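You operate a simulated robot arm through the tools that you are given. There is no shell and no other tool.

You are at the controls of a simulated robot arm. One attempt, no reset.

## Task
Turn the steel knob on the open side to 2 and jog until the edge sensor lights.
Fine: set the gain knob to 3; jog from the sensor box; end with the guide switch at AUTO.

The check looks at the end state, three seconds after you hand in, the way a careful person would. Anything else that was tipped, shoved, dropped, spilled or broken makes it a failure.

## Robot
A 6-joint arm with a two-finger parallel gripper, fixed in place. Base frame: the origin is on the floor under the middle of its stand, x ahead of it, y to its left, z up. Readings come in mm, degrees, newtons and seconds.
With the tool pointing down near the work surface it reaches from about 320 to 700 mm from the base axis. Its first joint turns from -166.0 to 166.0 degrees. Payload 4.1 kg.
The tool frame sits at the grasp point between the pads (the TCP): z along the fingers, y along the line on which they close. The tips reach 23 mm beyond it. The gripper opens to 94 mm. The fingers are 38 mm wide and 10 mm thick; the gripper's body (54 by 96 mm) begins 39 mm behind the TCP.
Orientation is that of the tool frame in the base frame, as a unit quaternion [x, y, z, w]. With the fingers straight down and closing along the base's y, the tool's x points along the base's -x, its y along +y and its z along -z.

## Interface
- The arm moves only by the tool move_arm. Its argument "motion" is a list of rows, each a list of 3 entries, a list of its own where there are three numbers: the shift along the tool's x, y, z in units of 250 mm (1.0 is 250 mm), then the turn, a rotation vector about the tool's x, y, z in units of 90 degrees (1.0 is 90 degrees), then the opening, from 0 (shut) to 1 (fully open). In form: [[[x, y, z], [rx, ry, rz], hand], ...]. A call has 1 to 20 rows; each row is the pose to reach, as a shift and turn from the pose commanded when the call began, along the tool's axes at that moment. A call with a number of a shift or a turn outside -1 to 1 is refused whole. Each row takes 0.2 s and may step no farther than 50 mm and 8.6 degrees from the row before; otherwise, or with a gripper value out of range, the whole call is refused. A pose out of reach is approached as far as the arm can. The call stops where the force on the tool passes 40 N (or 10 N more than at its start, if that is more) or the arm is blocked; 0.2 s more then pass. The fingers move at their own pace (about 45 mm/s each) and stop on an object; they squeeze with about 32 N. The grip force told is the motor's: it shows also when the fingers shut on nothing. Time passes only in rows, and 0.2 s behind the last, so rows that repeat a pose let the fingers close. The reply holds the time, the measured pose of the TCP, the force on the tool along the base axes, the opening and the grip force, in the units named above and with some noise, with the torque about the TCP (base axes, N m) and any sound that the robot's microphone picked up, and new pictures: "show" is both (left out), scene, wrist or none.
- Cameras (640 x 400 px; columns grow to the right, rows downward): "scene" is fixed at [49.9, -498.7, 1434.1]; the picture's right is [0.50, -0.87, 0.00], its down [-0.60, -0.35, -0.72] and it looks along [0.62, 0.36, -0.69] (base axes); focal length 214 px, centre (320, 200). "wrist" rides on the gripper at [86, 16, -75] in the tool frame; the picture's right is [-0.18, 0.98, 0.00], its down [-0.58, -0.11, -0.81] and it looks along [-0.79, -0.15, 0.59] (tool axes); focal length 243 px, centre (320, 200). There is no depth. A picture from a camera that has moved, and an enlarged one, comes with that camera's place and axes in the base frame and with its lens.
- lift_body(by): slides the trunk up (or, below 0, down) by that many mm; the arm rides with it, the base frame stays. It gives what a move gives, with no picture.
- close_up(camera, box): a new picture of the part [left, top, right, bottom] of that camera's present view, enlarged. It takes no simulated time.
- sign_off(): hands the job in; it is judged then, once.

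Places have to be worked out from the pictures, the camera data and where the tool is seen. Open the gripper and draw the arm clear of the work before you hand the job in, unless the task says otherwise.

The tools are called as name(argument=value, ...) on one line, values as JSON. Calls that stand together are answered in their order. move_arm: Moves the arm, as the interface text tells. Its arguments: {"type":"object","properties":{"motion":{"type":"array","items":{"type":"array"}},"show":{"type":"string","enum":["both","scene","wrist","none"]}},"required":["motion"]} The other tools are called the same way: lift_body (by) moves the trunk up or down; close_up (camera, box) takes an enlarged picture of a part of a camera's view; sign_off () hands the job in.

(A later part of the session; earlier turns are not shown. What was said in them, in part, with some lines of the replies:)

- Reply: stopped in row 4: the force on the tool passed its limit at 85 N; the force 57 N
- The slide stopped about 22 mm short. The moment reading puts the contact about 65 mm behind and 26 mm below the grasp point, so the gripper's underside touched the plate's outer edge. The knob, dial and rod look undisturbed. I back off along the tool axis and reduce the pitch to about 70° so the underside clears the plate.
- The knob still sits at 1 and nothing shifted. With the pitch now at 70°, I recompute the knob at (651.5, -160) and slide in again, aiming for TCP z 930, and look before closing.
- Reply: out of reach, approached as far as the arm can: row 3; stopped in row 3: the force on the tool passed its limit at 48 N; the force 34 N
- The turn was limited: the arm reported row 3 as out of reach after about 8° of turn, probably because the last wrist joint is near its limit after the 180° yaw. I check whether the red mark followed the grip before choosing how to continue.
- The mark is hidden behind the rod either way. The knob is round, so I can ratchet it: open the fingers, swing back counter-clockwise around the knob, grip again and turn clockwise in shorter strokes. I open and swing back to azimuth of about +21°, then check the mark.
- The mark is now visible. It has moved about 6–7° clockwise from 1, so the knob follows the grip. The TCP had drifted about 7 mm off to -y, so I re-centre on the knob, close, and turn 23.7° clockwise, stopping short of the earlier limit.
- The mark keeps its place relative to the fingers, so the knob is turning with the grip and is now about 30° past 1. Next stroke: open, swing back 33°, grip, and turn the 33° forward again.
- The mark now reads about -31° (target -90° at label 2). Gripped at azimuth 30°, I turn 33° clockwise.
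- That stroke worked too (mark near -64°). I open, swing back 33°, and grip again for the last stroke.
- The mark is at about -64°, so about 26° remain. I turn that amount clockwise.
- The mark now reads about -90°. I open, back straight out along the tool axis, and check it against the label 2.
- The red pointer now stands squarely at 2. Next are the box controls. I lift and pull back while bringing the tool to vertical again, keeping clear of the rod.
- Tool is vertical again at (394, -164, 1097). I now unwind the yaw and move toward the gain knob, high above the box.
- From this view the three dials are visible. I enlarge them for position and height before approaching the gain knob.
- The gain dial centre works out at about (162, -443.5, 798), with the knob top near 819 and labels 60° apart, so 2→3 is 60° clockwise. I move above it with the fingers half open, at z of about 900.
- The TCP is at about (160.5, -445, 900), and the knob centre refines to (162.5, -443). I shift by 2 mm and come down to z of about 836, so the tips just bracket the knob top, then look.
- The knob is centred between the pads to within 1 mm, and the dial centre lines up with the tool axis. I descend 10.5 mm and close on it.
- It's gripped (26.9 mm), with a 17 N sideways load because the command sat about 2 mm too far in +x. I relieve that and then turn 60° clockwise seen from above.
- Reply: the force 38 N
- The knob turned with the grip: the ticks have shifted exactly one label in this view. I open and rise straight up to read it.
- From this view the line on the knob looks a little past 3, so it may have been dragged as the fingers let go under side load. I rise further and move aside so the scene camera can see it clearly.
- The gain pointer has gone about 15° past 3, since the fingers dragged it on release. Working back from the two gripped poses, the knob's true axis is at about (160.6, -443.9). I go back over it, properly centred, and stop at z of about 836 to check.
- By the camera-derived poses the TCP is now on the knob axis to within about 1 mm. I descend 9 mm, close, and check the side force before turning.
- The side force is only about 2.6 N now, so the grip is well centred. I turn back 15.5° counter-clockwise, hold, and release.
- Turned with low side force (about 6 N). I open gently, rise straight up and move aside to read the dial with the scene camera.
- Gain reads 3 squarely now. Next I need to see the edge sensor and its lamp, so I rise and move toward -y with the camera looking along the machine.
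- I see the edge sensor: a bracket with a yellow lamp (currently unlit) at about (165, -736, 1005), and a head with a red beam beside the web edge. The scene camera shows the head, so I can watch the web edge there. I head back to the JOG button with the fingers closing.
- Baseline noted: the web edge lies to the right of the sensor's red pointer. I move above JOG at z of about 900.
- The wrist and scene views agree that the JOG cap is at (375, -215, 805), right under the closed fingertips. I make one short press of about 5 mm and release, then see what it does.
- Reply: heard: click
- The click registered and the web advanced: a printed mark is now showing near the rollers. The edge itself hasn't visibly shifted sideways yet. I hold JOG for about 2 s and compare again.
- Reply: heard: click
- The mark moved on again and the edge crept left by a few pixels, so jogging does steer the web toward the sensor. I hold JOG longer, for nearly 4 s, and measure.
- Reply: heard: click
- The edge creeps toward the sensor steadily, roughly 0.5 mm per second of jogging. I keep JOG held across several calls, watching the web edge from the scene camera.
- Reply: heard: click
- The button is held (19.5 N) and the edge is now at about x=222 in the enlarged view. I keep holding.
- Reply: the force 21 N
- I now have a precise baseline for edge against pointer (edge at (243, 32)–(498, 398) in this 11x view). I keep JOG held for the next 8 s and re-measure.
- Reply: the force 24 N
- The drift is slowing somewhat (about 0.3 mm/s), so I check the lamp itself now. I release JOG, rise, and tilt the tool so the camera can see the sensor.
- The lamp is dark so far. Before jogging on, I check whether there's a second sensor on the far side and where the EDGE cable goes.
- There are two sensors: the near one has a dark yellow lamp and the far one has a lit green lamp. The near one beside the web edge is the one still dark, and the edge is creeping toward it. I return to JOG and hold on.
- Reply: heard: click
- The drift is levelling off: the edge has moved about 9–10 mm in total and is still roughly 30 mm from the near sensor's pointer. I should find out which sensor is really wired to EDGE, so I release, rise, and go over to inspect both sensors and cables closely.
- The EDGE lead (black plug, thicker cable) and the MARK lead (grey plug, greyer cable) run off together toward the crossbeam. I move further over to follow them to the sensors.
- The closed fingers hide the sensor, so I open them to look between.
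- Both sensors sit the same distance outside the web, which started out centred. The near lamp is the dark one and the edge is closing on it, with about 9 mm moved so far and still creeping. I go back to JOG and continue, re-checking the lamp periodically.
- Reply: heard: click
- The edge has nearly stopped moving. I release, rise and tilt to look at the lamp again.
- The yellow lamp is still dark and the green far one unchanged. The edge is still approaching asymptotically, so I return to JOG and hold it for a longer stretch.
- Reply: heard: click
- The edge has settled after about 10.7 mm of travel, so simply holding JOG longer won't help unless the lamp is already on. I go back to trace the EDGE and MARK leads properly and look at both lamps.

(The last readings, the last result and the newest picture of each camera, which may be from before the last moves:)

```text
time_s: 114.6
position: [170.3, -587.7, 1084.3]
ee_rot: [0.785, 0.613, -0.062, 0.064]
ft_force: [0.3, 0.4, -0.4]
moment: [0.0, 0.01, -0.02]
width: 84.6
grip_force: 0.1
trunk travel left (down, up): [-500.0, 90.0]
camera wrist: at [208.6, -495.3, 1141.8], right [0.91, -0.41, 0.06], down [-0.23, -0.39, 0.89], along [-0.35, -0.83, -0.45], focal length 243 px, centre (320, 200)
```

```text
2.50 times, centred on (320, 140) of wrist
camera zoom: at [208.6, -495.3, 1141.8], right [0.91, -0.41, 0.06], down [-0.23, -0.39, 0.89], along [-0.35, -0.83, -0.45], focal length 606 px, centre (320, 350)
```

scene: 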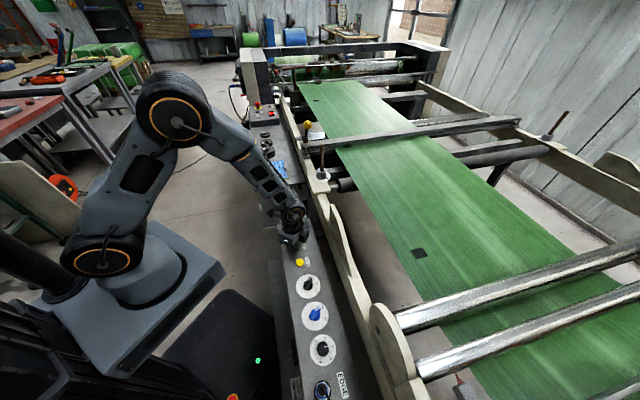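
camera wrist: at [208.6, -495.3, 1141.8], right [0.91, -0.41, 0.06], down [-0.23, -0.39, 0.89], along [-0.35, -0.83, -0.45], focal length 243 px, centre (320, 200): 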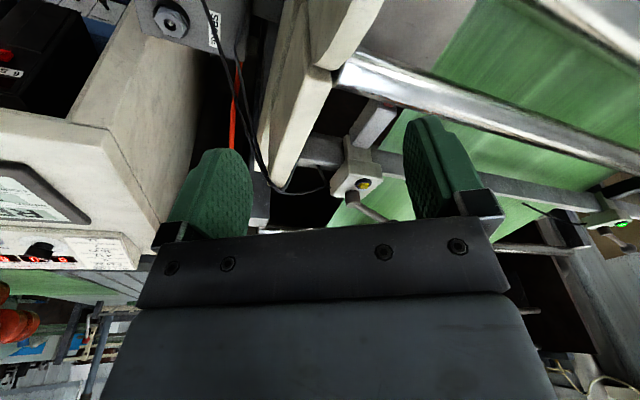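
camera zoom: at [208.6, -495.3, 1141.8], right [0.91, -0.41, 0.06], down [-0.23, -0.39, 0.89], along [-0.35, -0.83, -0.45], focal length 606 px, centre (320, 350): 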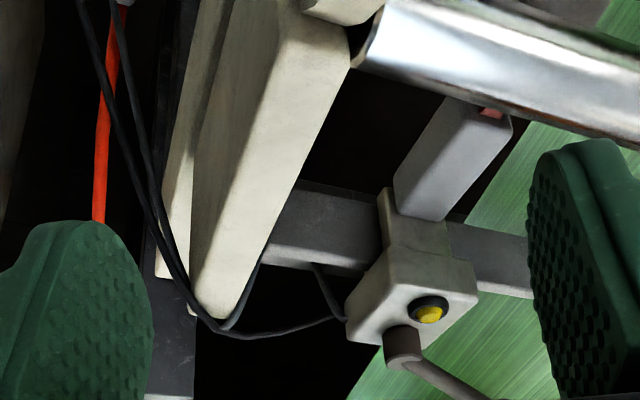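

close_up(camera="wrist", box=[265, 140, 345, 205])

close_up(camera="wrist", box=[220, 60, 300, 200])

close_up(camera="wrist", box=[300, 150, 350, 200])

close_up(camera="wrist", box=[500, 170, 640, 270])

```text
6.15 times, centred on (305, 172) of wrist
camera zoom: at [208.6, -495.3, 1141.8], right [0.91, -0.41, 0.06], down [-0.23, -0.39, 0.89], along [-0.35, -0.83, -0.45], focal length 1493 px, centre (412, 369)
```

zoom: 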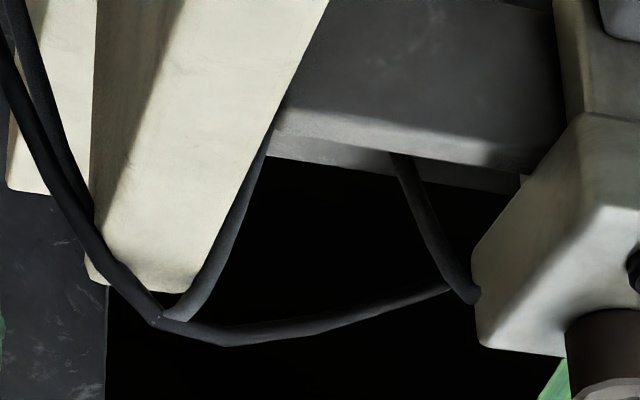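

```text
2.86 times, centred on (260, 130) of wrist
camera zoom: at [208.6, -495.3, 1141.8], right [0.91, -0.41, 0.06], down [-0.23, -0.39, 0.89], along [-0.35, -0.83, -0.45], focal length 693 px, centre (491, 400)
```

zoom: 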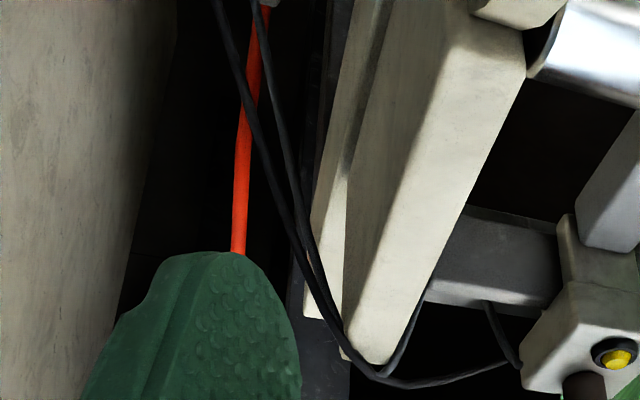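

```text
8.00 times, centred on (325, 175) of wrist
camera zoom: at [208.6, -495.3, 1141.8], right [0.91, -0.41, 0.06], down [-0.23, -0.39, 0.89], along [-0.35, -0.83, -0.45], focal length 1941 px, centre (280, 400)
```

zoom: 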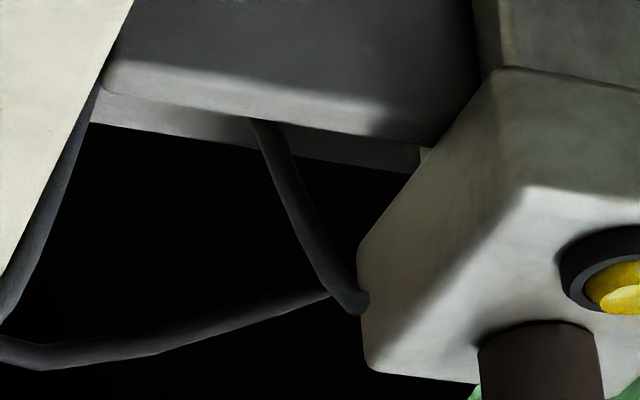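

```text
4.00 times, centred on (570, 220) of wrist
camera zoom: at [208.6, -495.3, 1141.8], right [0.91, -0.41, 0.06], down [-0.23, -0.39, 0.89], along [-0.35, -0.83, -0.45], focal length 970 px, centre (-680, 120)
```

zoom: 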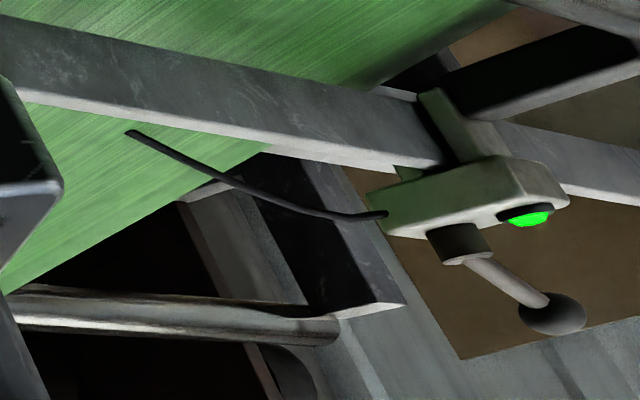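

close_up(camera="wrist", box=[272, 172, 302, 200])

close_up(camera="wrist", box=[245, 120, 290, 190])

close_up(camera="wrist", box=[190, 0, 260, 90])

```text
14.29 times, centred on (287, 186) of wrist
camera zoom: at [208.6, -495.3, 1141.8], right [0.91, -0.41, 0.06], down [-0.23, -0.39, 0.89], along [-0.35, -0.83, -0.45], focal length 3466 px, centre (791, 400)
```

zoom: 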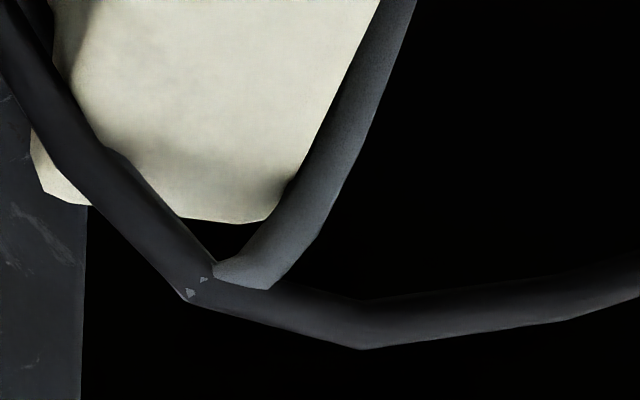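

```text
5.71 times, centred on (268, 155) of wrist
camera zoom: at [208.6, -495.3, 1141.8], right [0.91, -0.41, 0.06], down [-0.23, -0.39, 0.89], along [-0.35, -0.83, -0.45], focal length 1386 px, centre (620, 457)
```

zoom: 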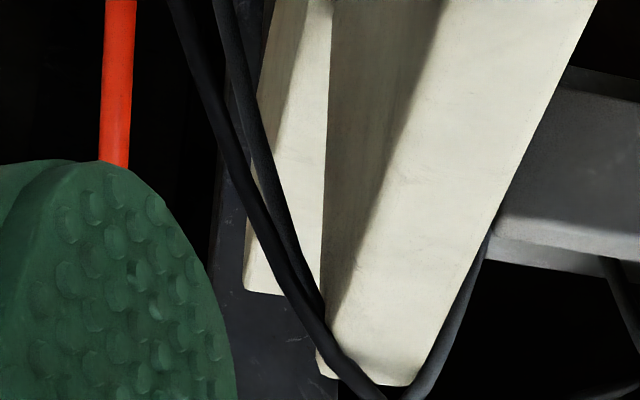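

```text
4.44 times, centred on (225, 45) of wrist
camera zoom: at [208.6, -495.3, 1141.8], right [0.91, -0.41, 0.06], down [-0.23, -0.39, 0.89], along [-0.35, -0.83, -0.45], focal length 1078 px, centre (742, 889)
```

zoom: 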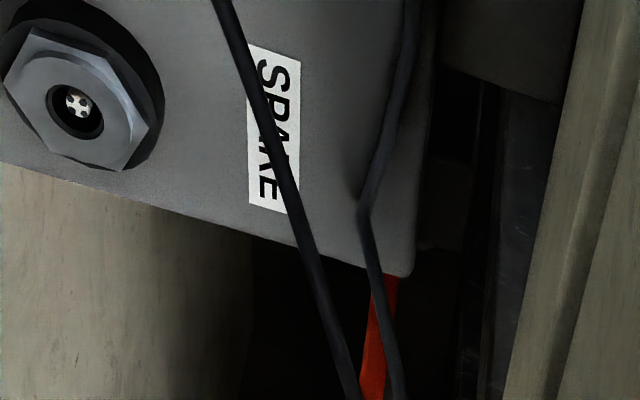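

The EDGE lead (black) continues as the sagging run toward the near bracket, and the grey MARK lead turns up under the crossbeam. I need to see from another side which one actually enters the near block, so I move the camera round to the left.

move_arm(motion=[[[-0.024, -0.045, 0.0235], [-0.0144, 0.002, -0.0807], 0.9], [[-0.048, -0.09, 0.047], [-0.0288, 0.004, -0.1614], 0.9], [[-0.071, -0.135, 0.0705], [-0.0432, 0.006, -0.2421], 0.9], [[-0.095, -0.18, 0.094], [-0.0577, 0.008, -0.3228], 0.9], [[-0.119, -0.226, 0.1175], [-0.0721, 0.01, -0.4034], 0.9], [[-0.142, -0.271, 0.141], [-0.0865, 0.012, -0.4841], 0.9], [[-0.166, -0.316, 0.1645], [-0.1009, 0.014, -0.5648], 0.9], [[-0.19, -0.361, 0.188], [-0.1153, 0.016, -0.6455], 0.9]], show="wrist")

close_up(camera="wrist", box=[230, 100, 410, 230])

```text
time_s: 116.4
position: [70.7, -617.9, 1043.4]
ee_rot: [0.38, 0.921, -0.022, 0.086]
ft_force: [0.0, -0.7, 0.4]
moment: [-0.01, 0.01, 0.02]
width: 84.3
grip_force: 0.1
trunk travel left (down, up): [-500.0, 90.0]
camera wrist: at [11.9, -538.4, 1101.7], right [0.82, 0.57, 0.06], down [0.21, -0.4, 0.89], along [0.53, -0.72, -0.45], focal length 243 px, centre (320, 200)
```

wrist: 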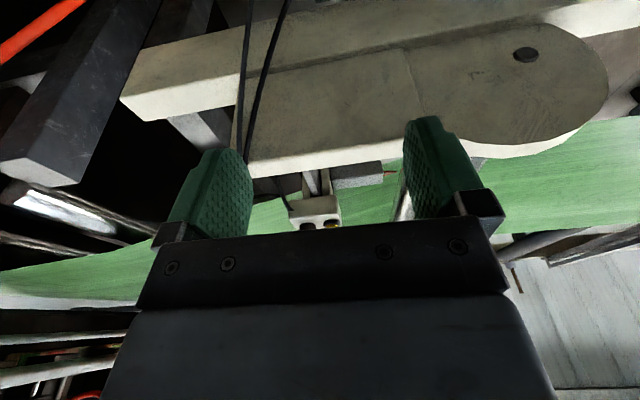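

```text
3.08 times, centred on (320, 165) of wrist
camera zoom: at [11.9, -538.4, 1101.7], right [0.82, 0.57, 0.06], down [0.21, -0.4, 0.89], along [0.53, -0.72, -0.45], focal length 746 px, centre (320, 308)
```

zoom: 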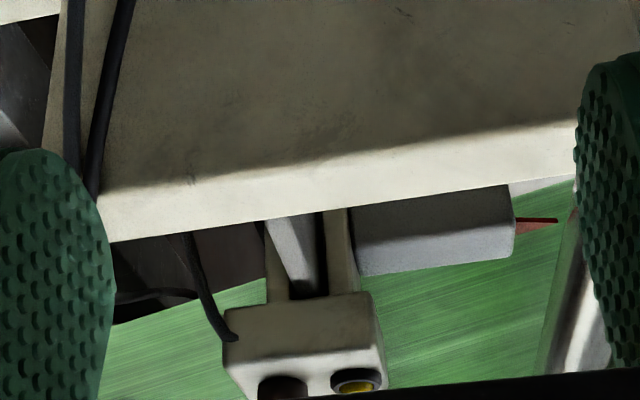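

close_up(camera="wrist", box=[255, 165, 335, 225])

close_up(camera="wrist", box=[262, 175, 300, 205])

```text
6.67 times, centred on (295, 195) of wrist
camera zoom: at [11.9, -538.4, 1101.7], right [0.82, 0.57, 0.06], down [0.21, -0.4, 0.89], along [0.53, -0.72, -0.45], focal length 1618 px, centre (487, 233)
```

zoom: 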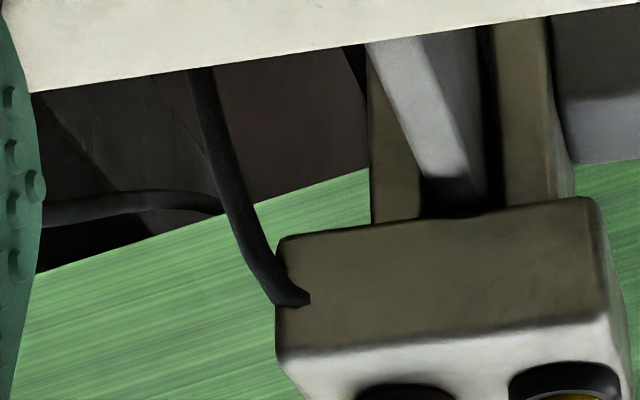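

```text
13.33 times, centred on (281, 190) of wrist
camera zoom: at [11.9, -538.4, 1101.7], right [0.82, 0.57, 0.06], down [0.21, -0.4, 0.89], along [0.53, -0.72, -0.45], focal length 3235 px, centre (840, 333)
```

zoom: 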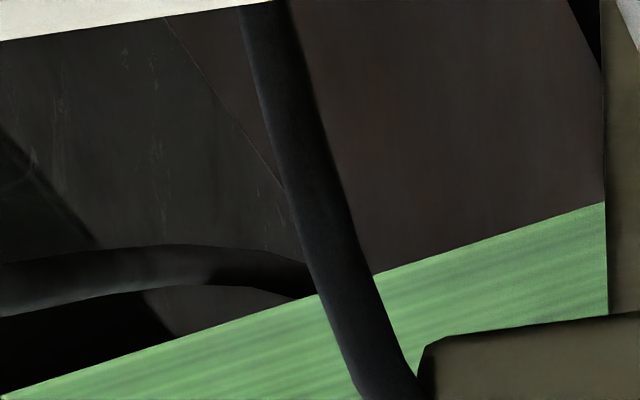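

Tracing is still ambiguous from here: a black lead passes behind the near block. I take a steeper view from above the beam to see whether it goes into the near block or on to the far sensor.

move_arm(motion=[[[-0.074, 0.0158, -0.0215], [-0.0032, 0.0563, 0.0392], 0.9], [[-0.148, 0.0315, -0.043], [-0.0063, 0.1127, 0.0784], 0.9], [[-0.222, 0.0473, -0.0645], [-0.0095, 0.169, 0.1176], 0.9], [[-0.296, 0.063, -0.086], [-0.0126, 0.2253, 0.1567], 0.9], [[-0.37, 0.0788, -0.1075], [-0.0158, 0.2817, 0.1959], 0.9], [[-0.444, 0.0945, -0.129], [-0.0189, 0.338, 0.2351], 0.9]], show="wrist")

close_up(camera="wrist", box=[220, 60, 420, 230])

```text
time_s: 117.8
position: [133.4, -574.9, 1061.8]
ee_rot: [0.506, 0.853, 0.079, -0.101]
ft_force: [-0.5, 0.3, 0.7]
moment: [-0.03, 0.0, -0.01]
width: 84.7
grip_force: 0.1
out of reach, approached as far as the arm can: row 2, 3, 4, 5, 6
trunk travel left (down, up): [-500.0, 90.0]
camera wrist: at [113.9, -511.6, 1154.8], right [0.95, 0.31, -0.01], down [0.25, -0.74, 0.63], along [0.19, -0.6, -0.78], focal length 243 px, centre (320, 200)
```

wrist: 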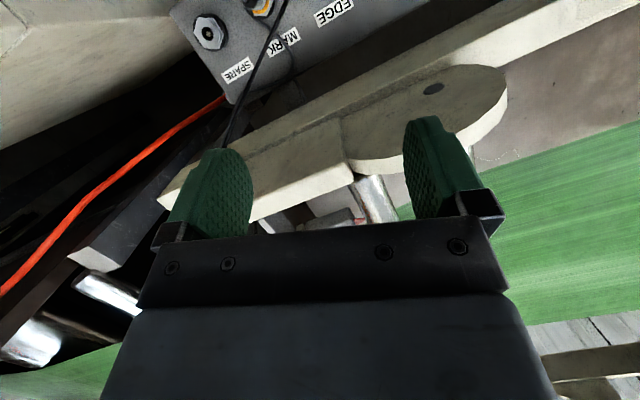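

```text
2.35 times, centred on (320, 145) of wrist
camera zoom: at [113.9, -511.6, 1154.8], right [0.95, 0.31, -0.01], down [0.25, -0.74, 0.63], along [0.19, -0.6, -0.78], focal length 571 px, centre (320, 329)
```

zoom: 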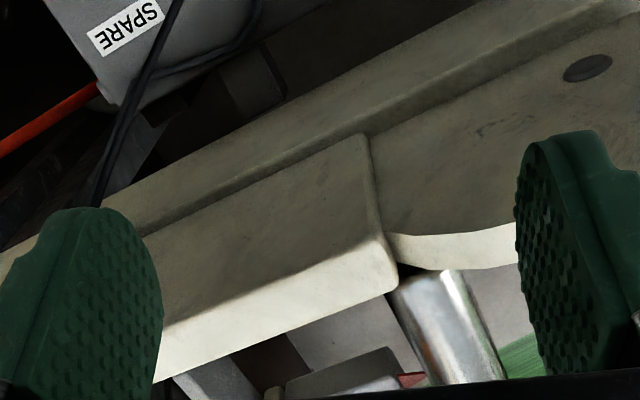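

The arm could not reach that steep view. I check where the commanded pose now stands with a no-move row before going on.

move_arm(motion=[[[0, 0, 0], [0, 0, 0], 0.9]], show="none")

```text
time_s: 118.2
position: [133.7, -576.8, 1059.9]
ee_rot: [0.505, 0.853, 0.081, -0.101]
ft_force: [-0.7, -0.7, -0.1]
moment: [0.04, 0.0, 0.0]
width: 84.8
grip_force: 0.0
trunk travel left (down, up): [-500.0, 90.0]
```

move_arm(motion=[[[-0.0148, -0.0742, 0.0162], [-0.0003, -0.0717, -0.0414], 0.9], [[-0.0297, -0.1483, 0.0325], [-0.0006, -0.1435, -0.0829], 0.9], [[-0.0445, -0.2225, 0.0487], [-0.0009, -0.2152, -0.1243], 0.9], [[-0.0593, -0.2967, 0.0649], [-0.0011, -0.287, -0.1658], 0.9], [[-0.0742, -0.3708, 0.0812], [-0.0014, -0.3587, -0.2072], 0.9], [[-0.089, -0.445, 0.0974], [-0.0017, -0.4305, -0.2487], 0.9]], show="wrist")

close_up(camera="wrist", box=[240, 110, 400, 220])

```text
time_s: 119.6
position: [43.0, -641.3, 1027.4]
ee_rot: [0.331, 0.918, -0.073, 0.204]
ft_force: [-0.1, -0.5, 0.5]
moment: [-0.04, 0.0, 0.02]
width: 84.7
grip_force: 0.0
trunk travel left (down, up): [-500.0, 90.0]
camera wrist: at [-31.3, -559.9, 1056.6], right [0.76, 0.65, 0.08], down [0.07, -0.2, 0.98], along [0.65, -0.73, -0.2], focal length 243 px, centre (320, 200)
```

wrist: 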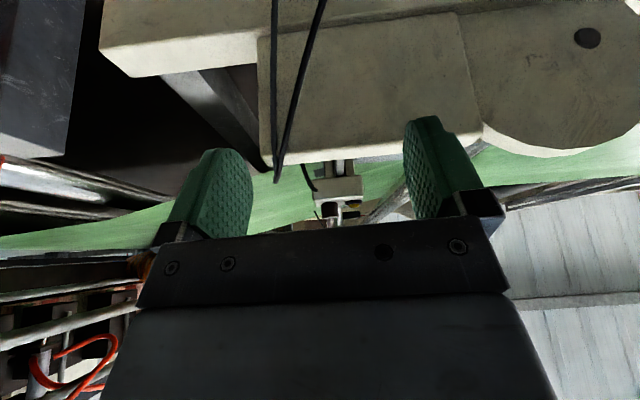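

```text
3.64 times, centred on (320, 165) of wrist
camera zoom: at [-31.3, -559.9, 1056.6], right [0.76, 0.65, 0.08], down [0.07, -0.2, 0.98], along [0.65, -0.73, -0.2], focal length 882 px, centre (320, 327)
```

zoom: 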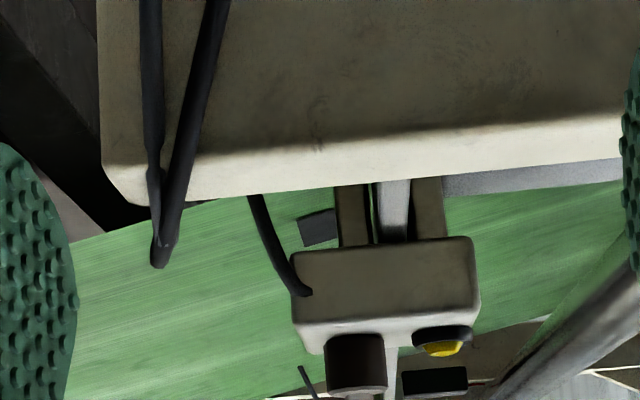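

close_up(camera="wrist", box=[265, 150, 335, 215])

close_up(camera="wrist", box=[300, 180, 360, 235])

```text
6.15 times, centred on (300, 182) of wrist
camera zoom: at [-31.3, -559.9, 1056.6], right [0.76, 0.65, 0.08], down [0.07, -0.2, 0.98], along [0.65, -0.73, -0.2], focal length 1493 px, centre (443, 308)
```

zoom: 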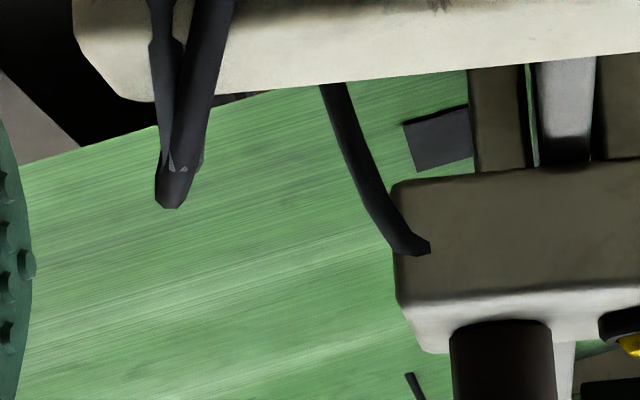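

```text
7.27 times, centred on (330, 208) of wrist
camera zoom: at [-31.3, -559.9, 1056.6], right [0.76, 0.65, 0.08], down [0.07, -0.2, 0.98], along [0.65, -0.73, -0.2], focal length 1764 px, centre (247, 146)
```

zoom: 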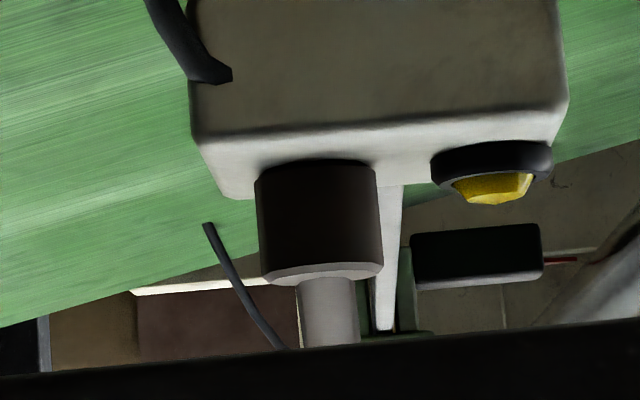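

The picture is now consistent. The grey MARK lead hangs in a short loop straight into the near (yellow) sensor. The black EDGE lead runs on as a long span, dipping below the web, to the far sensor with the green lamp. So the far one is the edge sensor, and its lamp is lit and stayed lit after the last jog. I head for the guide switch, bringing the tool upright on the way.

move_arm(motion=[[[-0.001, 0.122, -0.0256], [-0.0119, 0.0548, -0.054], 0.7], [[-0.002, 0.244, -0.0512], [-0.0237, 0.1097, -0.1079], 0.5], [[-0.004, 0.366, -0.0768], [-0.0356, 0.1645, -0.1619], 0.5], [[-0.005, 0.488, -0.1024], [-0.0474, 0.2194, -0.2158], 0.5], [[-0.006, 0.61, -0.128], [-0.0593, 0.2742, -0.2698], 0.5]], show="wrist")

```text
time_s: 120.8
position: [132.0, -519.0, 1056.1]
ee_rot: [0.129, 0.992, 0.001, -0.002]
ft_force: [-0.2, -0.1, 0.9]
moment: [0.01, -0.01, 0.01]
width: 46.9
grip_force: 0.0
trunk travel left (down, up): [-500.0, 90.0]
camera wrist: at [53.2, -480.1, 1130.4], right [0.43, 0.9, 0.0], down [0.54, -0.26, 0.8], along [0.73, -0.34, -0.59], focal length 243 px, centre (320, 200)
```

wrist: 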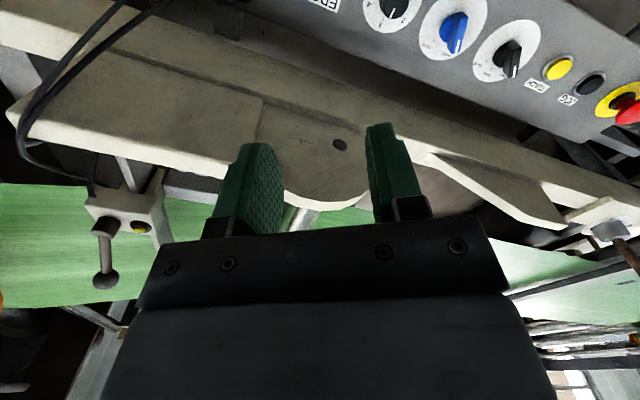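

This view happens to show the near sensor and cables well, so I take a closer look to confirm the tracing.

close_up(camera="wrist", box=[0, 80, 200, 300])

close_up(camera="wrist", box=[10, 120, 110, 210])

close_up(camera="wrist", box=[20, 0, 200, 110])

```text
1.82 times, centred on (100, 190) of wrist
camera zoom: at [53.2, -480.1, 1130.4], right [0.43, 0.9, 0.0], down [0.54, -0.26, 0.8], along [0.73, -0.34, -0.59], focal length 441 px, centre (720, 218)
```

zoom: 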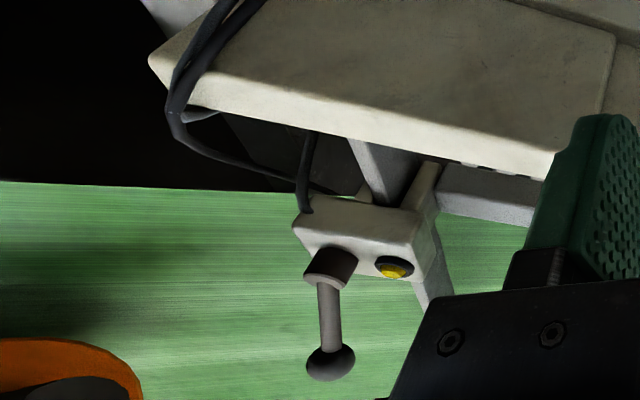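

```text
4.44 times, centred on (60, 165) of wrist
camera zoom: at [53.2, -480.1, 1130.4], right [0.43, 0.9, 0.0], down [0.54, -0.26, 0.8], along [0.73, -0.34, -0.59], focal length 1078 px, centre (1476, 356)
```

zoom: 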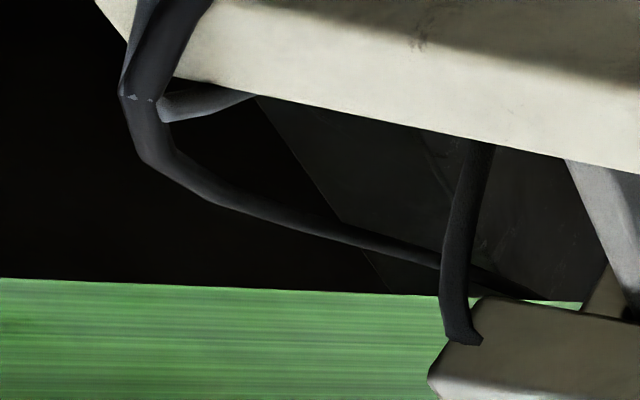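

```text
3.56 times, centred on (110, 55) of wrist
camera zoom: at [53.2, -480.1, 1130.4], right [0.43, 0.9, 0.0], down [0.54, -0.26, 0.8], along [0.73, -0.34, -0.59], focal length 863 px, centre (1067, 716)
```

zoom: 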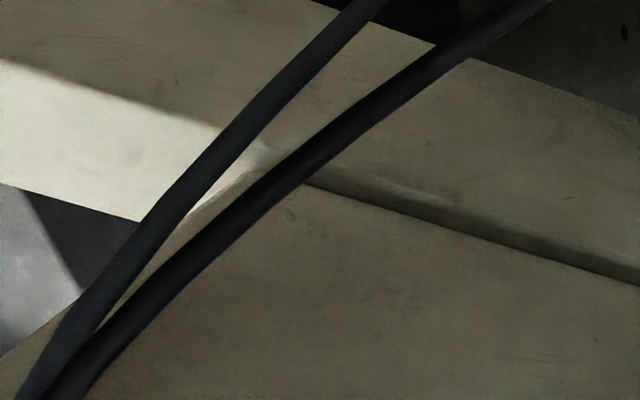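

This confirms it. The black EDGE lead passes the near block and goes on under the web to the far sensor, while the grey MARK lead loops into the near yellow one. The edge sensor's green lamp is lit. Now the guide switch: I move above the blue handle (dial centre about (219, -385.5), bar pointing at about -15° at HAND) with the fingers straddling the bar.

move_arm(motion=[[[-0.034, 0.1008, 0.08], [0, 0, 0], 0.5], [[-0.068, 0.2015, 0.18], [0, 0, 0], 0.5], [[-0.102, 0.3023, 0.29], [0, 0, 0], 0.5], [[-0.135, 0.403, 0.4], [0, 0, 0], 0.5], [[-0.169, 0.5038, 0.51], [0, 0, 0], 0.5], [[-0.203, 0.6045, 0.624], [0, 0, 0], 0.5]], show="both")

close_up(camera="wrist", box=[230, 50, 410, 210])

```text
time_s: 122.2
position: [220.2, -383.3, 901.6]
ee_rot: [0.131, 0.991, 0.001, 0.0]
ft_force: [-0.3, 0.0, 0.3]
moment: [0.01, -0.02, 0.01]
width: 47.1
grip_force: 0.1
trunk travel left (down, up): [-500.0, 90.0]
camera wrist: at [140.7, -345.4, 975.0], right [0.43, 0.9, 0.0], down [0.53, -0.26, 0.81], along [0.73, -0.35, -0.59], focal length 243 px, centre (320, 200)
```

scene: 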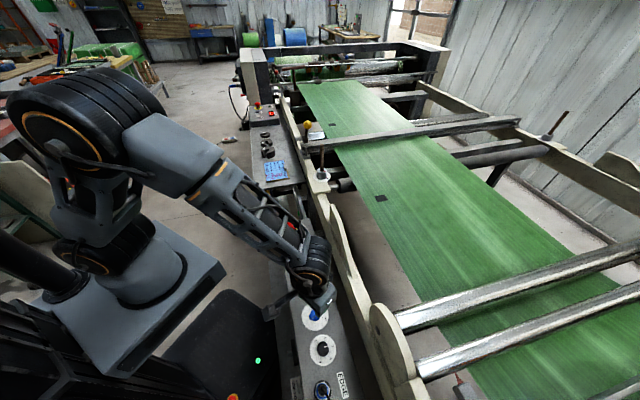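
wrist: 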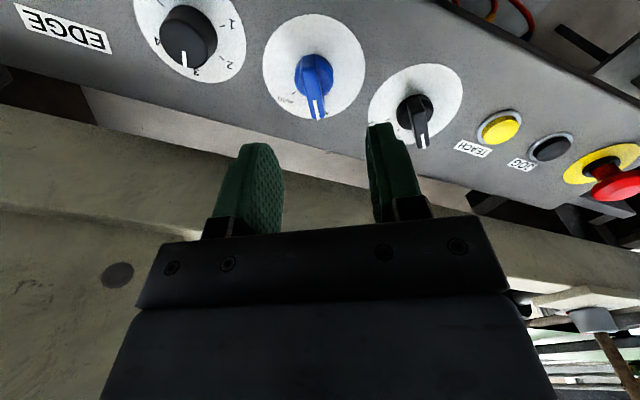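

```text
2.50 times, centred on (320, 130) of wrist
camera zoom: at [140.7, -345.4, 975.0], right [0.43, 0.9, 0.0], down [0.53, -0.26, 0.81], along [0.73, -0.35, -0.59], focal length 606 px, centre (320, 375)
```

zoom: 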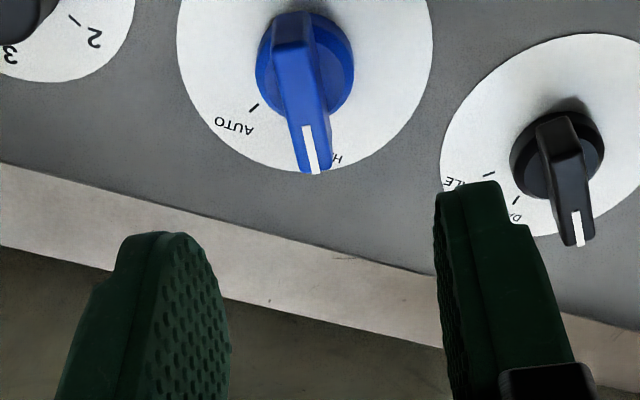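

The bar lies nearly along the tool's x axis and sits about 4 mm to the -y side of the tool centre. I correct that and descend to about z 850, then check again.

move_arm(motion=[[[-0.004, -0.016, 0.06], [0, 0, 0], 0.45], [[-0.006, -0.016, 0.13], [0, 0, 0], 0.45], [[-0.006, -0.016, 0.2], [0, 0, 0], 0.45]], show="wrist")

close_up(camera="wrist", box=[230, 50, 410, 210])

```text
time_s: 123.0
position: [220.2, -389.5, 850.7]
ee_rot: [0.13, 0.991, 0.001, -0.001]
ft_force: [-0.6, 1.4, 0.7]
moment: [-0.01, 0.01, -0.01]
width: 42.4
grip_force: 0.1
trunk travel left (down, up): [-500.0, 90.0]
camera wrist: at [141.1, -350.7, 924.6], right [0.43, 0.9, 0.0], down [0.53, -0.26, 0.81], along [0.73, -0.35, -0.59], focal length 243 px, centre (320, 200)
```

wrist: 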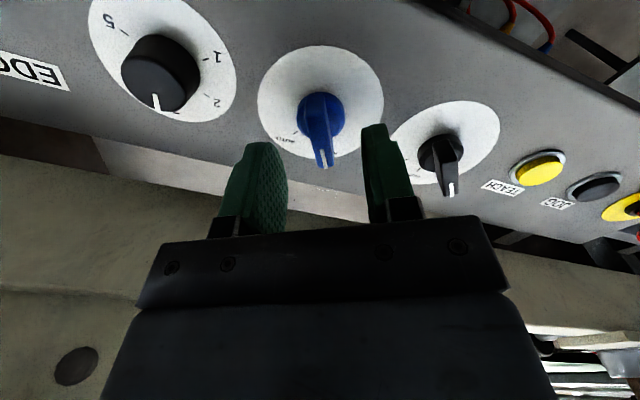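

```text
2.50 times, centred on (320, 130) of wrist
camera zoom: at [141.1, -350.7, 924.6], right [0.43, 0.9, 0.0], down [0.53, -0.26, 0.81], along [0.73, -0.35, -0.59], focal length 606 px, centre (320, 375)
```

zoom: 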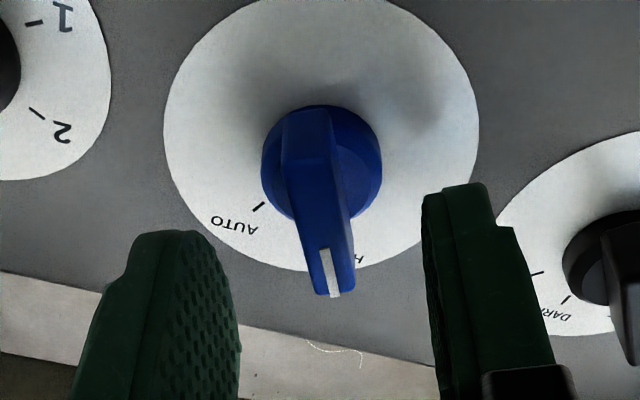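

Now the dial centre lines up within about 1 mm and the bar is within 3° of the tool axis. I descend 17.5 mm and close on the bar.

move_arm(motion=[[[0, 0.003, 0.035], [0, 0, 0], 0.45], [[0, 0.003, 0.07], [0, 0, 0], 0.45], [[0, 0.003, 0.07], [0, 0, 0], 0.25], [[0, 0.003, 0.07], [0, 0, 0], 0.05], [[0, 0.003, 0.07], [0, 0, 0], 0.05], [[0, 0.003, 0.07], [0, 0, 0], 0.05]], show="wrist")

close_up(camera="wrist", box=[240, 70, 400, 220])

```text
time_s: 124.4
position: [220.4, -388.2, 834.0]
ee_rot: [0.131, 0.991, 0.001, -0.001]
ft_force: [0.5, 1.4, -2.1]
moment: [-0.25, 0.03, -0.03]
width: 9.9
grip_force: 45.0
trunk travel left (down, up): [-500.0, 90.0]
camera wrist: at [141.0, -349.8, 907.1], right [0.43, 0.9, 0.0], down [0.53, -0.26, 0.81], along [0.73, -0.35, -0.59], focal length 243 px, centre (320, 200)
```

wrist: 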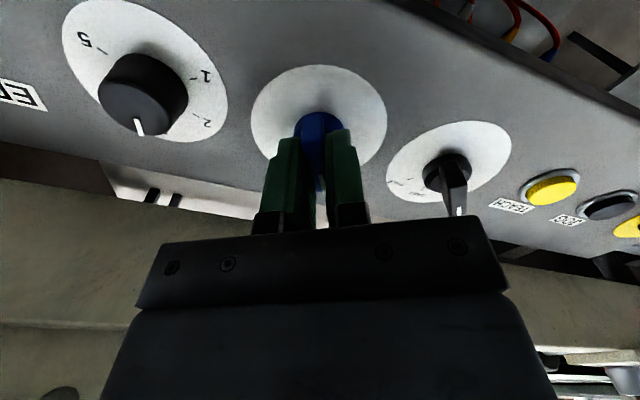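

```text
2.67 times, centred on (320, 145) of wrist
camera zoom: at [141.0, -349.8, 907.1], right [0.43, 0.9, 0.0], down [0.53, -0.26, 0.81], along [0.73, -0.35, -0.59], focal length 647 px, centre (320, 347)
```

zoom: 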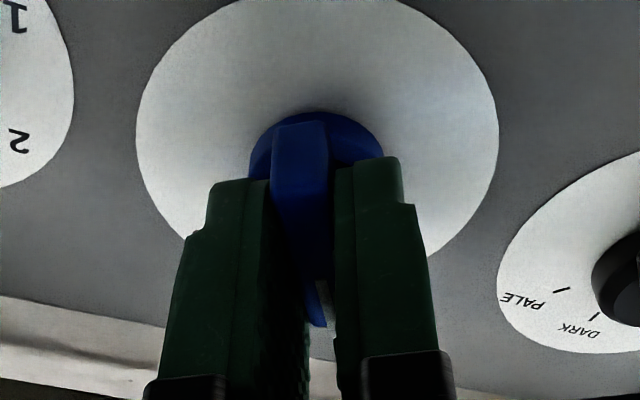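

The bar is gripped (9.9 mm) with almost no side load. I turn it 60° clockwise, from HAND to AUTO.

move_arm(motion=[[[0, 0.003, 0], [0, 0, 0.0741], 0.05], [[0, 0.003, 0], [0, 0, 0.1481], 0.05], [[0, 0.003, 0], [0, 0, 0.2222], 0.05], [[0, 0.003, 0], [0, 0, 0.2963], 0.05], [[0, 0.003, 0], [0, 0, 0.3704], 0.05], [[0, 0.003, 0], [0, 0, 0.4444], 0.05], [[0, 0.003, 0], [0, 0, 0.5185], 0.05], [[0, 0.003, 0], [0, 0, 0.5926], 0.05], [[0, 0.003, 0], [0, 0, 0.6667], 0.05]], show="both")

close_up(camera="wrist", box=[240, 70, 400, 220])

```text
time_s: 126.4
position: [218.6, -389.5, 835.3]
ee_rot: [0.609, 0.793, 0.002, 0.001]
ft_force: [-27.8, -26.5, -1.5]
moment: [-1.0, 0.57, 0.2]
width: 9.9
grip_force: 45.1
trunk travel left (down, up): [-500.0, 90.0]
camera wrist: at [211.9, -301.6, 907.1], right [1.0, 0.07, 0.0], down [0.04, -0.59, 0.81], along [0.06, -0.8, -0.59], focal length 243 px, centre (320, 200)
```

scene: 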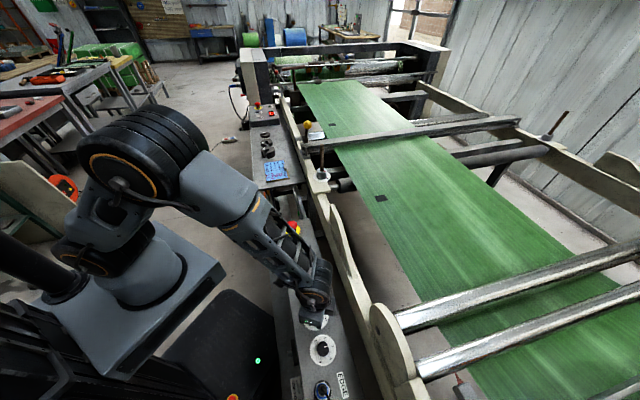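
wrist: 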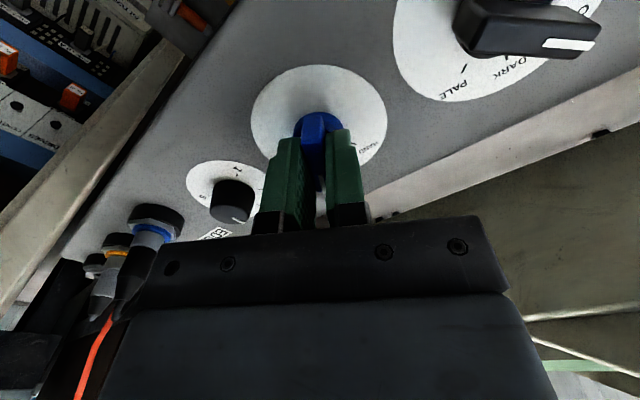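

```text
2.67 times, centred on (320, 145) of wrist
camera zoom: at [211.9, -301.6, 907.1], right [1.0, 0.07, 0.0], down [0.04, -0.59, 0.81], along [0.06, -0.8, -0.59], focal length 647 px, centre (320, 347)
```

zoom: 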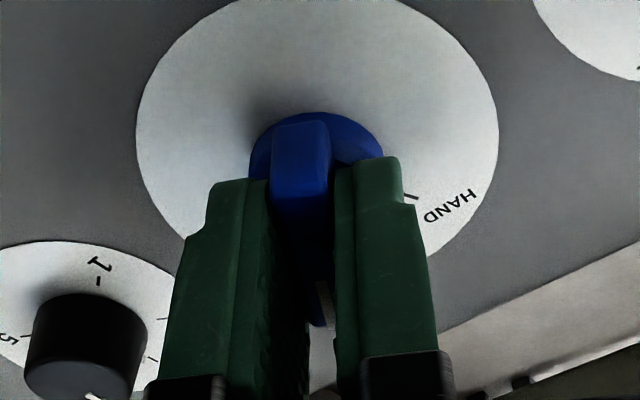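

It turned to AUTO, but about 38 N of side load has built up. I shift about 3.5 mm to relieve it while still gripping, so the release won't drag the switch.

move_arm(motion=[[[-0.0033, -0.006, 0], [0, 0, 0], 0.05], [[-0.0067, -0.0121, 0], [0, 0, 0], 0.05], [[-0.0067, -0.0121, 0], [0, 0, 0], 0.05]], show="none")

```text
time_s: 127.2
position: [218.5, -390.2, 832.0]
ee_rot: [0.609, 0.793, 0.002, -0.002]
ft_force: [-4.1, -11.5, 1.9]
moment: [-0.27, -0.02, -0.01]
width: 9.9
grip_force: 45.6
trunk travel left (down, up): [-500.0, 90.0]
```

Load is down to about 12 N. One more millimetre of relief, then I open and lift straight off to read the switch.

move_arm(motion=[[[-0.0036, -0.0022, 0], [0, 0, 0], 0.05], [[-0.0036, -0.0022, 0], [0, 0, 0], 0.15], [[-0.0036, -0.0022, 0], [0, 0, 0], 0.4], [[-0.0036, -0.0022, 0], [0, 0, 0], 0.45], [[-0.0036, -0.0022, -0.12], [0, 0, 0], 0.45], [[-0.0036, -0.0022, -0.28], [0, 0, 0], 0.45], [[0.1, -0.0022, -0.42], [0, 0, 0], 0.45], [[0.25, -0.0022, -0.5], [0, 0, 0], 0.45], [[0.42, -0.0022, -0.5], [0, 0, 0], 0.45]], show="both")

close_up(camera="scene", box=[290, 290, 345, 340])

close_up(camera="scene", box=[300, 325, 350, 375])

```text
time_s: 129.2
position: [188.6, -287.8, 958.8]
ee_rot: [0.609, 0.794, 0.0, -0.001]
ft_force: [0.4, -0.2, 0.1]
moment: [-0.05, 0.04, -0.02]
width: 42.1
grip_force: 0.0
trunk travel left (down, up): [-500.0, 90.0]
camera wrist: at [182.9, -200.4, 1033.2], right [1.0, 0.08, 0.0], down [0.05, -0.59, 0.8], along [0.06, -0.8, -0.59], focal length 243 px, centre (320, 200)
```

scene: 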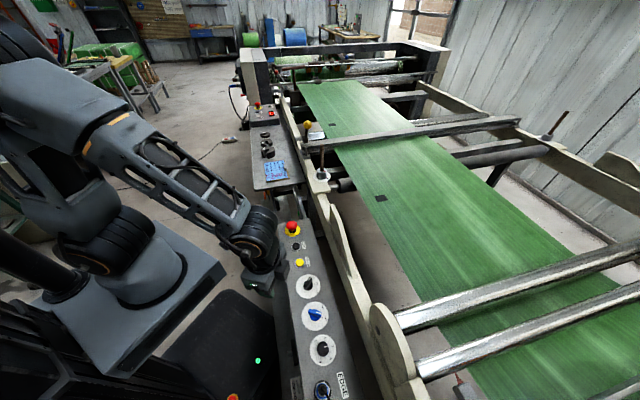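
wrist: 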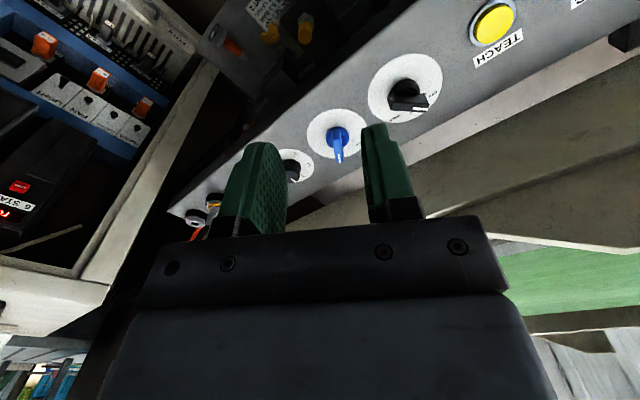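

```text
8.00 times, centred on (318, 315) of scene
camera zoom: at [49.9, -498.7, 1434.1], right [0.5, -0.87, 0.0], down [-0.6, -0.35, -0.72], along [0.62, 0.36, -0.69], focal length 1716 px, centre (340, -720)
```

zoom: 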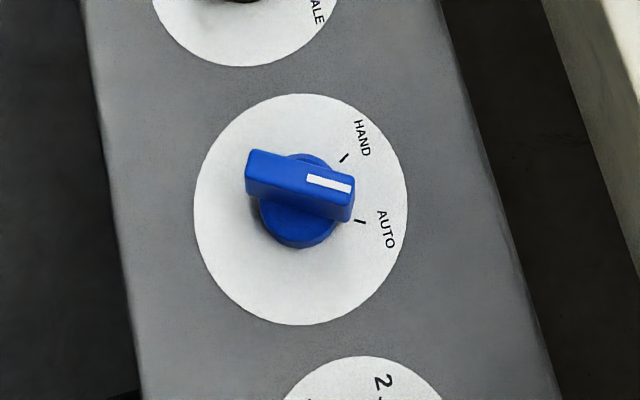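

```text
8.00 times, centred on (325, 350) of scene
camera zoom: at [49.9, -498.7, 1434.1], right [0.5, -0.87, 0.0], down [-0.6, -0.35, -0.72], along [0.62, 0.36, -0.69], focal length 1716 px, centre (280, -1000)
```

zoom: 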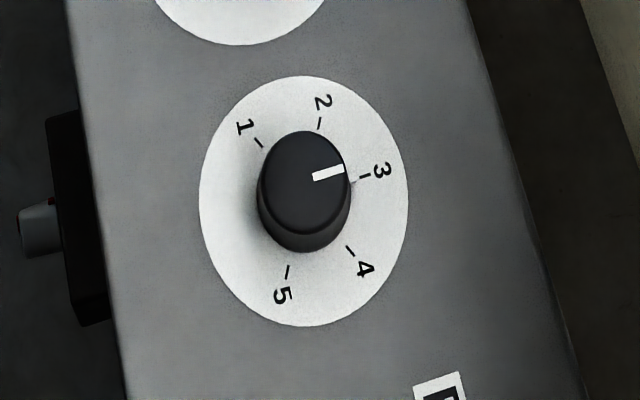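

Guide is at AUTO (bar at about -73°, by its tick) and gain is still at 3. I now check that the edge sensor's lamp is still lit and the web hasn't moved off, by rising and tilting the camera toward the far sensor.

move_arm(motion=[[[0, 0, -0.08], [-0.0116, -0.066, -0.0358], 0.6], [[0, 0, -0.16], [-0.0232, -0.1319, -0.0716], 0.8], [[0, 0, -0.24], [-0.0349, -0.1979, -0.1074], 0.95], [[0, 0, -0.31], [-0.0465, -0.2639, -0.1431], 0.95], [[0, 0, -0.38], [-0.0581, -0.3298, -0.1789], 0.95], [[0, 0, -0.44], [-0.0697, -0.3958, -0.2147], 0.95]], show="wrist")

close_up(camera="wrist", box=[240, 120, 400, 230])

close_up(camera="scene", box=[450, 365, 500, 400])

```text
time_s: 130.6
position: [189.7, -289.4, 1069.4]
ee_rot: [0.439, 0.844, -0.142, 0.274]
ft_force: [-0.9, 0.1, 0.8]
moment: [-0.04, 0.0, 0.03]
width: 89.4
grip_force: 0.0
trunk travel left (down, up): [-500.0, 90.0]
camera wrist: at [138.3, -186.6, 1077.8], right [0.89, 0.44, 0.11], down [-0.09, -0.06, 0.99], along [0.45, -0.89, -0.01], focal length 243 px, centre (320, 200)
```

wrist: 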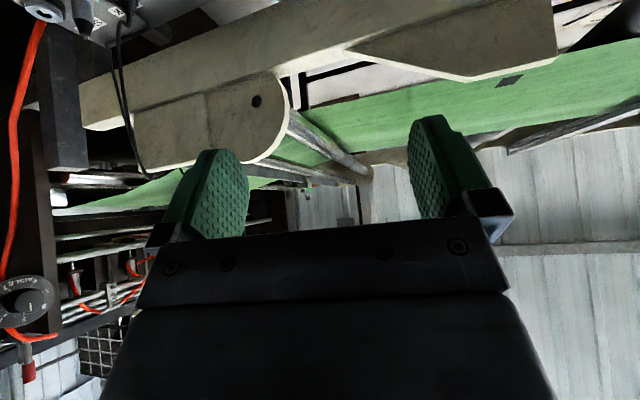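

```text
3.64 times, centred on (320, 175) of wrist
camera zoom: at [138.3, -186.6, 1077.8], right [0.89, 0.44, 0.11], down [-0.09, -0.06, 0.99], along [0.45, -0.89, -0.01], focal length 882 px, centre (320, 291)
```

zoom: 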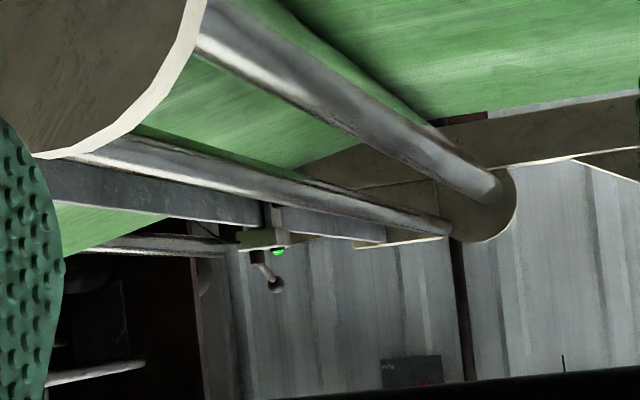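

```text
11.43 times, centred on (475, 382) of scene
camera zoom: at [49.9, -498.7, 1434.1], right [0.5, -0.87, 0.0], down [-0.6, -0.35, -0.72], along [0.62, 0.36, -0.69], focal length 2451 px, centre (-1451, -1886)
```

zoom: 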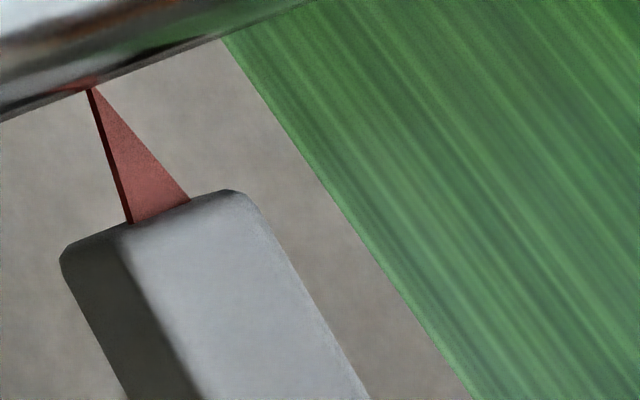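

The edge sensor's green lamp is lit and the web edge hasn't moved. I rise well clear of the machine with the gripper open and check everything once more.

move_arm(motion=[[[0.06, 0, -0.08], [0, 0.08, 0], 1], [[0.13, 0, -0.17], [0, 0.16, 0], 1], [[0.2, 0, -0.27], [0, 0.24, 0], 1], [[0.27, 0, -0.37], [0, 0.32, 0], 1], [[0.34, 0, -0.47], [0, 0.4, 0], 1]], show="both")

close_up(camera="scene", box=[250, 90, 360, 250])

close_up(camera="scene", box=[308, 162, 336, 186])

close_up(camera="scene", box=[270, 210, 350, 380])

```text
time_s: 131.8
position: [108.4, -177.4, 1113.2]
ee_rot: [0.465, 0.885, 0.005, -0.005]
ft_force: [-0.3, -0.3, -0.6]
moment: [-0.02, 0.01, 0.01]
width: 94.1
grip_force: 0.0
trunk travel left (down, up): [-500.0, 90.0]
camera wrist: at [74.0, -97.8, 1187.8], right [0.91, 0.41, 0.0], down [0.24, -0.55, 0.8], along [0.32, -0.73, -0.6], focal length 243 px, centre (320, 200)
```

scene: 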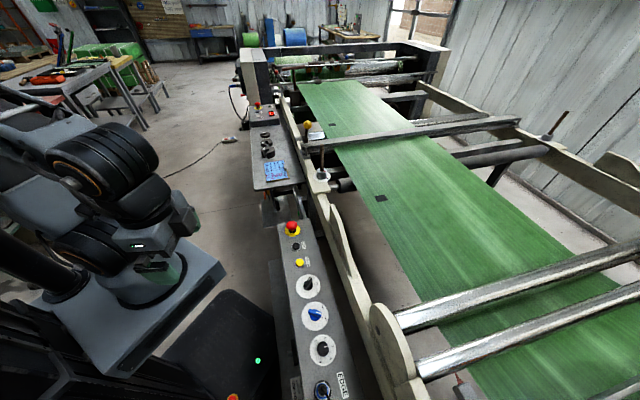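
wrist: 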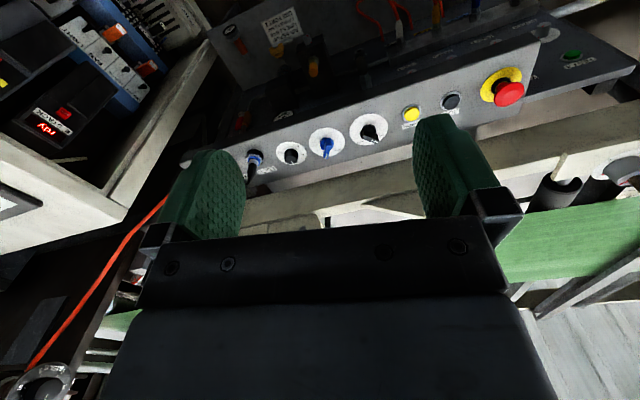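

```text
2.50 times, centred on (305, 170) of scene
camera zoom: at [49.9, -498.7, 1434.1], right [0.5, -0.87, 0.0], down [-0.6, -0.35, -0.72], along [0.62, 0.36, -0.69], focal length 536 px, centre (358, 275)
```

zoom: 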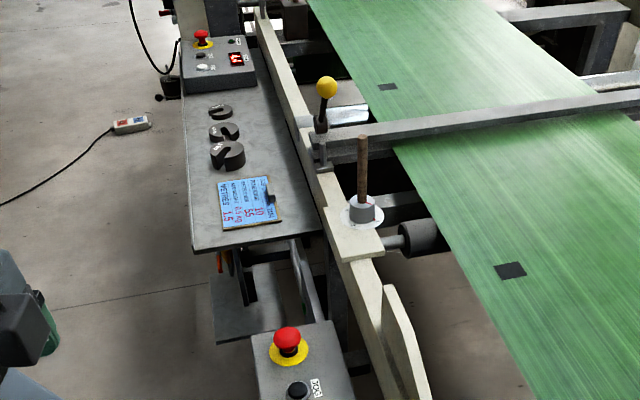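

```text
16.00 times, centred on (322, 174) of scene
camera zoom: at [49.9, -498.7, 1434.1], right [0.5, -0.87, 0.0], down [-0.6, -0.35, -0.72], along [0.62, 0.36, -0.69], focal length 3432 px, centre (288, 616)
```

zoom: 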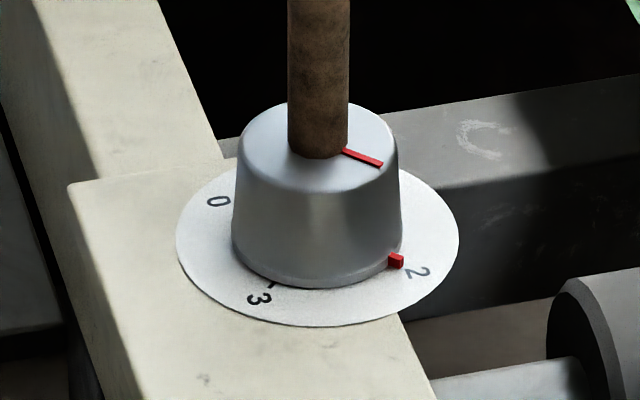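

```text
2.35 times, centred on (310, 295) of scene
camera zoom: at [49.9, -498.7, 1434.1], right [0.5, -0.87, 0.0], down [-0.6, -0.35, -0.72], along [0.62, 0.36, -0.69], focal length 505 px, centre (344, -24)
```

zoom: 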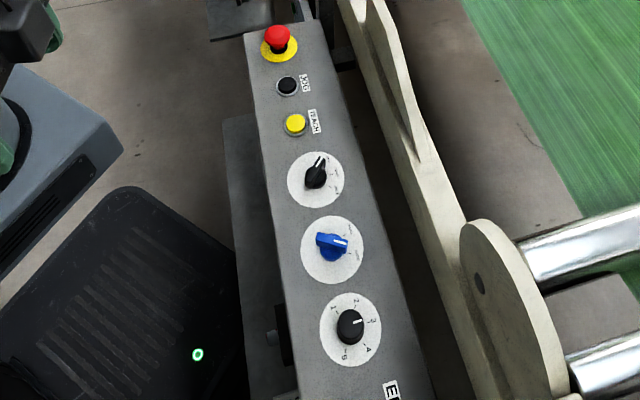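

The steel knob on the open side is at 2, gain is at 3, and the guide switch is at AUTO. The edge sensor lamp is lit, and the e-stop, TEACH, mode knob, card and weights are untouched. The arm is clear with the gripper open, so I hand the job in.

sign_off()

```text
The job is handed in.
```

I handed the job in with all four settings where you asked. I'm fairly sure, but not certain, that I watched the right sensor lamp.

| Item | End state |
|---|---|
| Steel knob, open side | At 2, with the red pointer on the tick |
| Gain knob | At 3; it slipped about 15° past 3 when I first let go, so I turned it back |
| Guide switch | At AUTO |
| Edge sensor | Green lamp lit, checked again after switching to AUTO |

- **Open side:** I took the side nearest the robot as the open side. The other steel knob is against the wall and out of the arm's reach.
- **Which sensor:** There are two sensors, one on each side of the web. I followed the cable from the EDGE socket on the sensor box to the far one with the green lamp. The near one, with the dark yellow lamp, is on the MARK socket.
- **When it lit:** I did not see the green lamp come on. It was already lit when I first looked at it closely, partway through jogging, and my view at the start was too unclear to tell.
- **Jogging:** I jogged from the sensor box for about 45 seconds in total. That is longer than needed, because at first I was watching the near lamp. The web moved about 10 mm toward the open side and then settled.
- **Contact:** On the first approach to the steel knob, the gripper's underside bumped the plate's edge and the arm stopped at 85 N. Nothing looked moved or marked afterwards.

The emergency stop, TEACH button, OFF/DARK/PALE knob, job card and weights were not touched.
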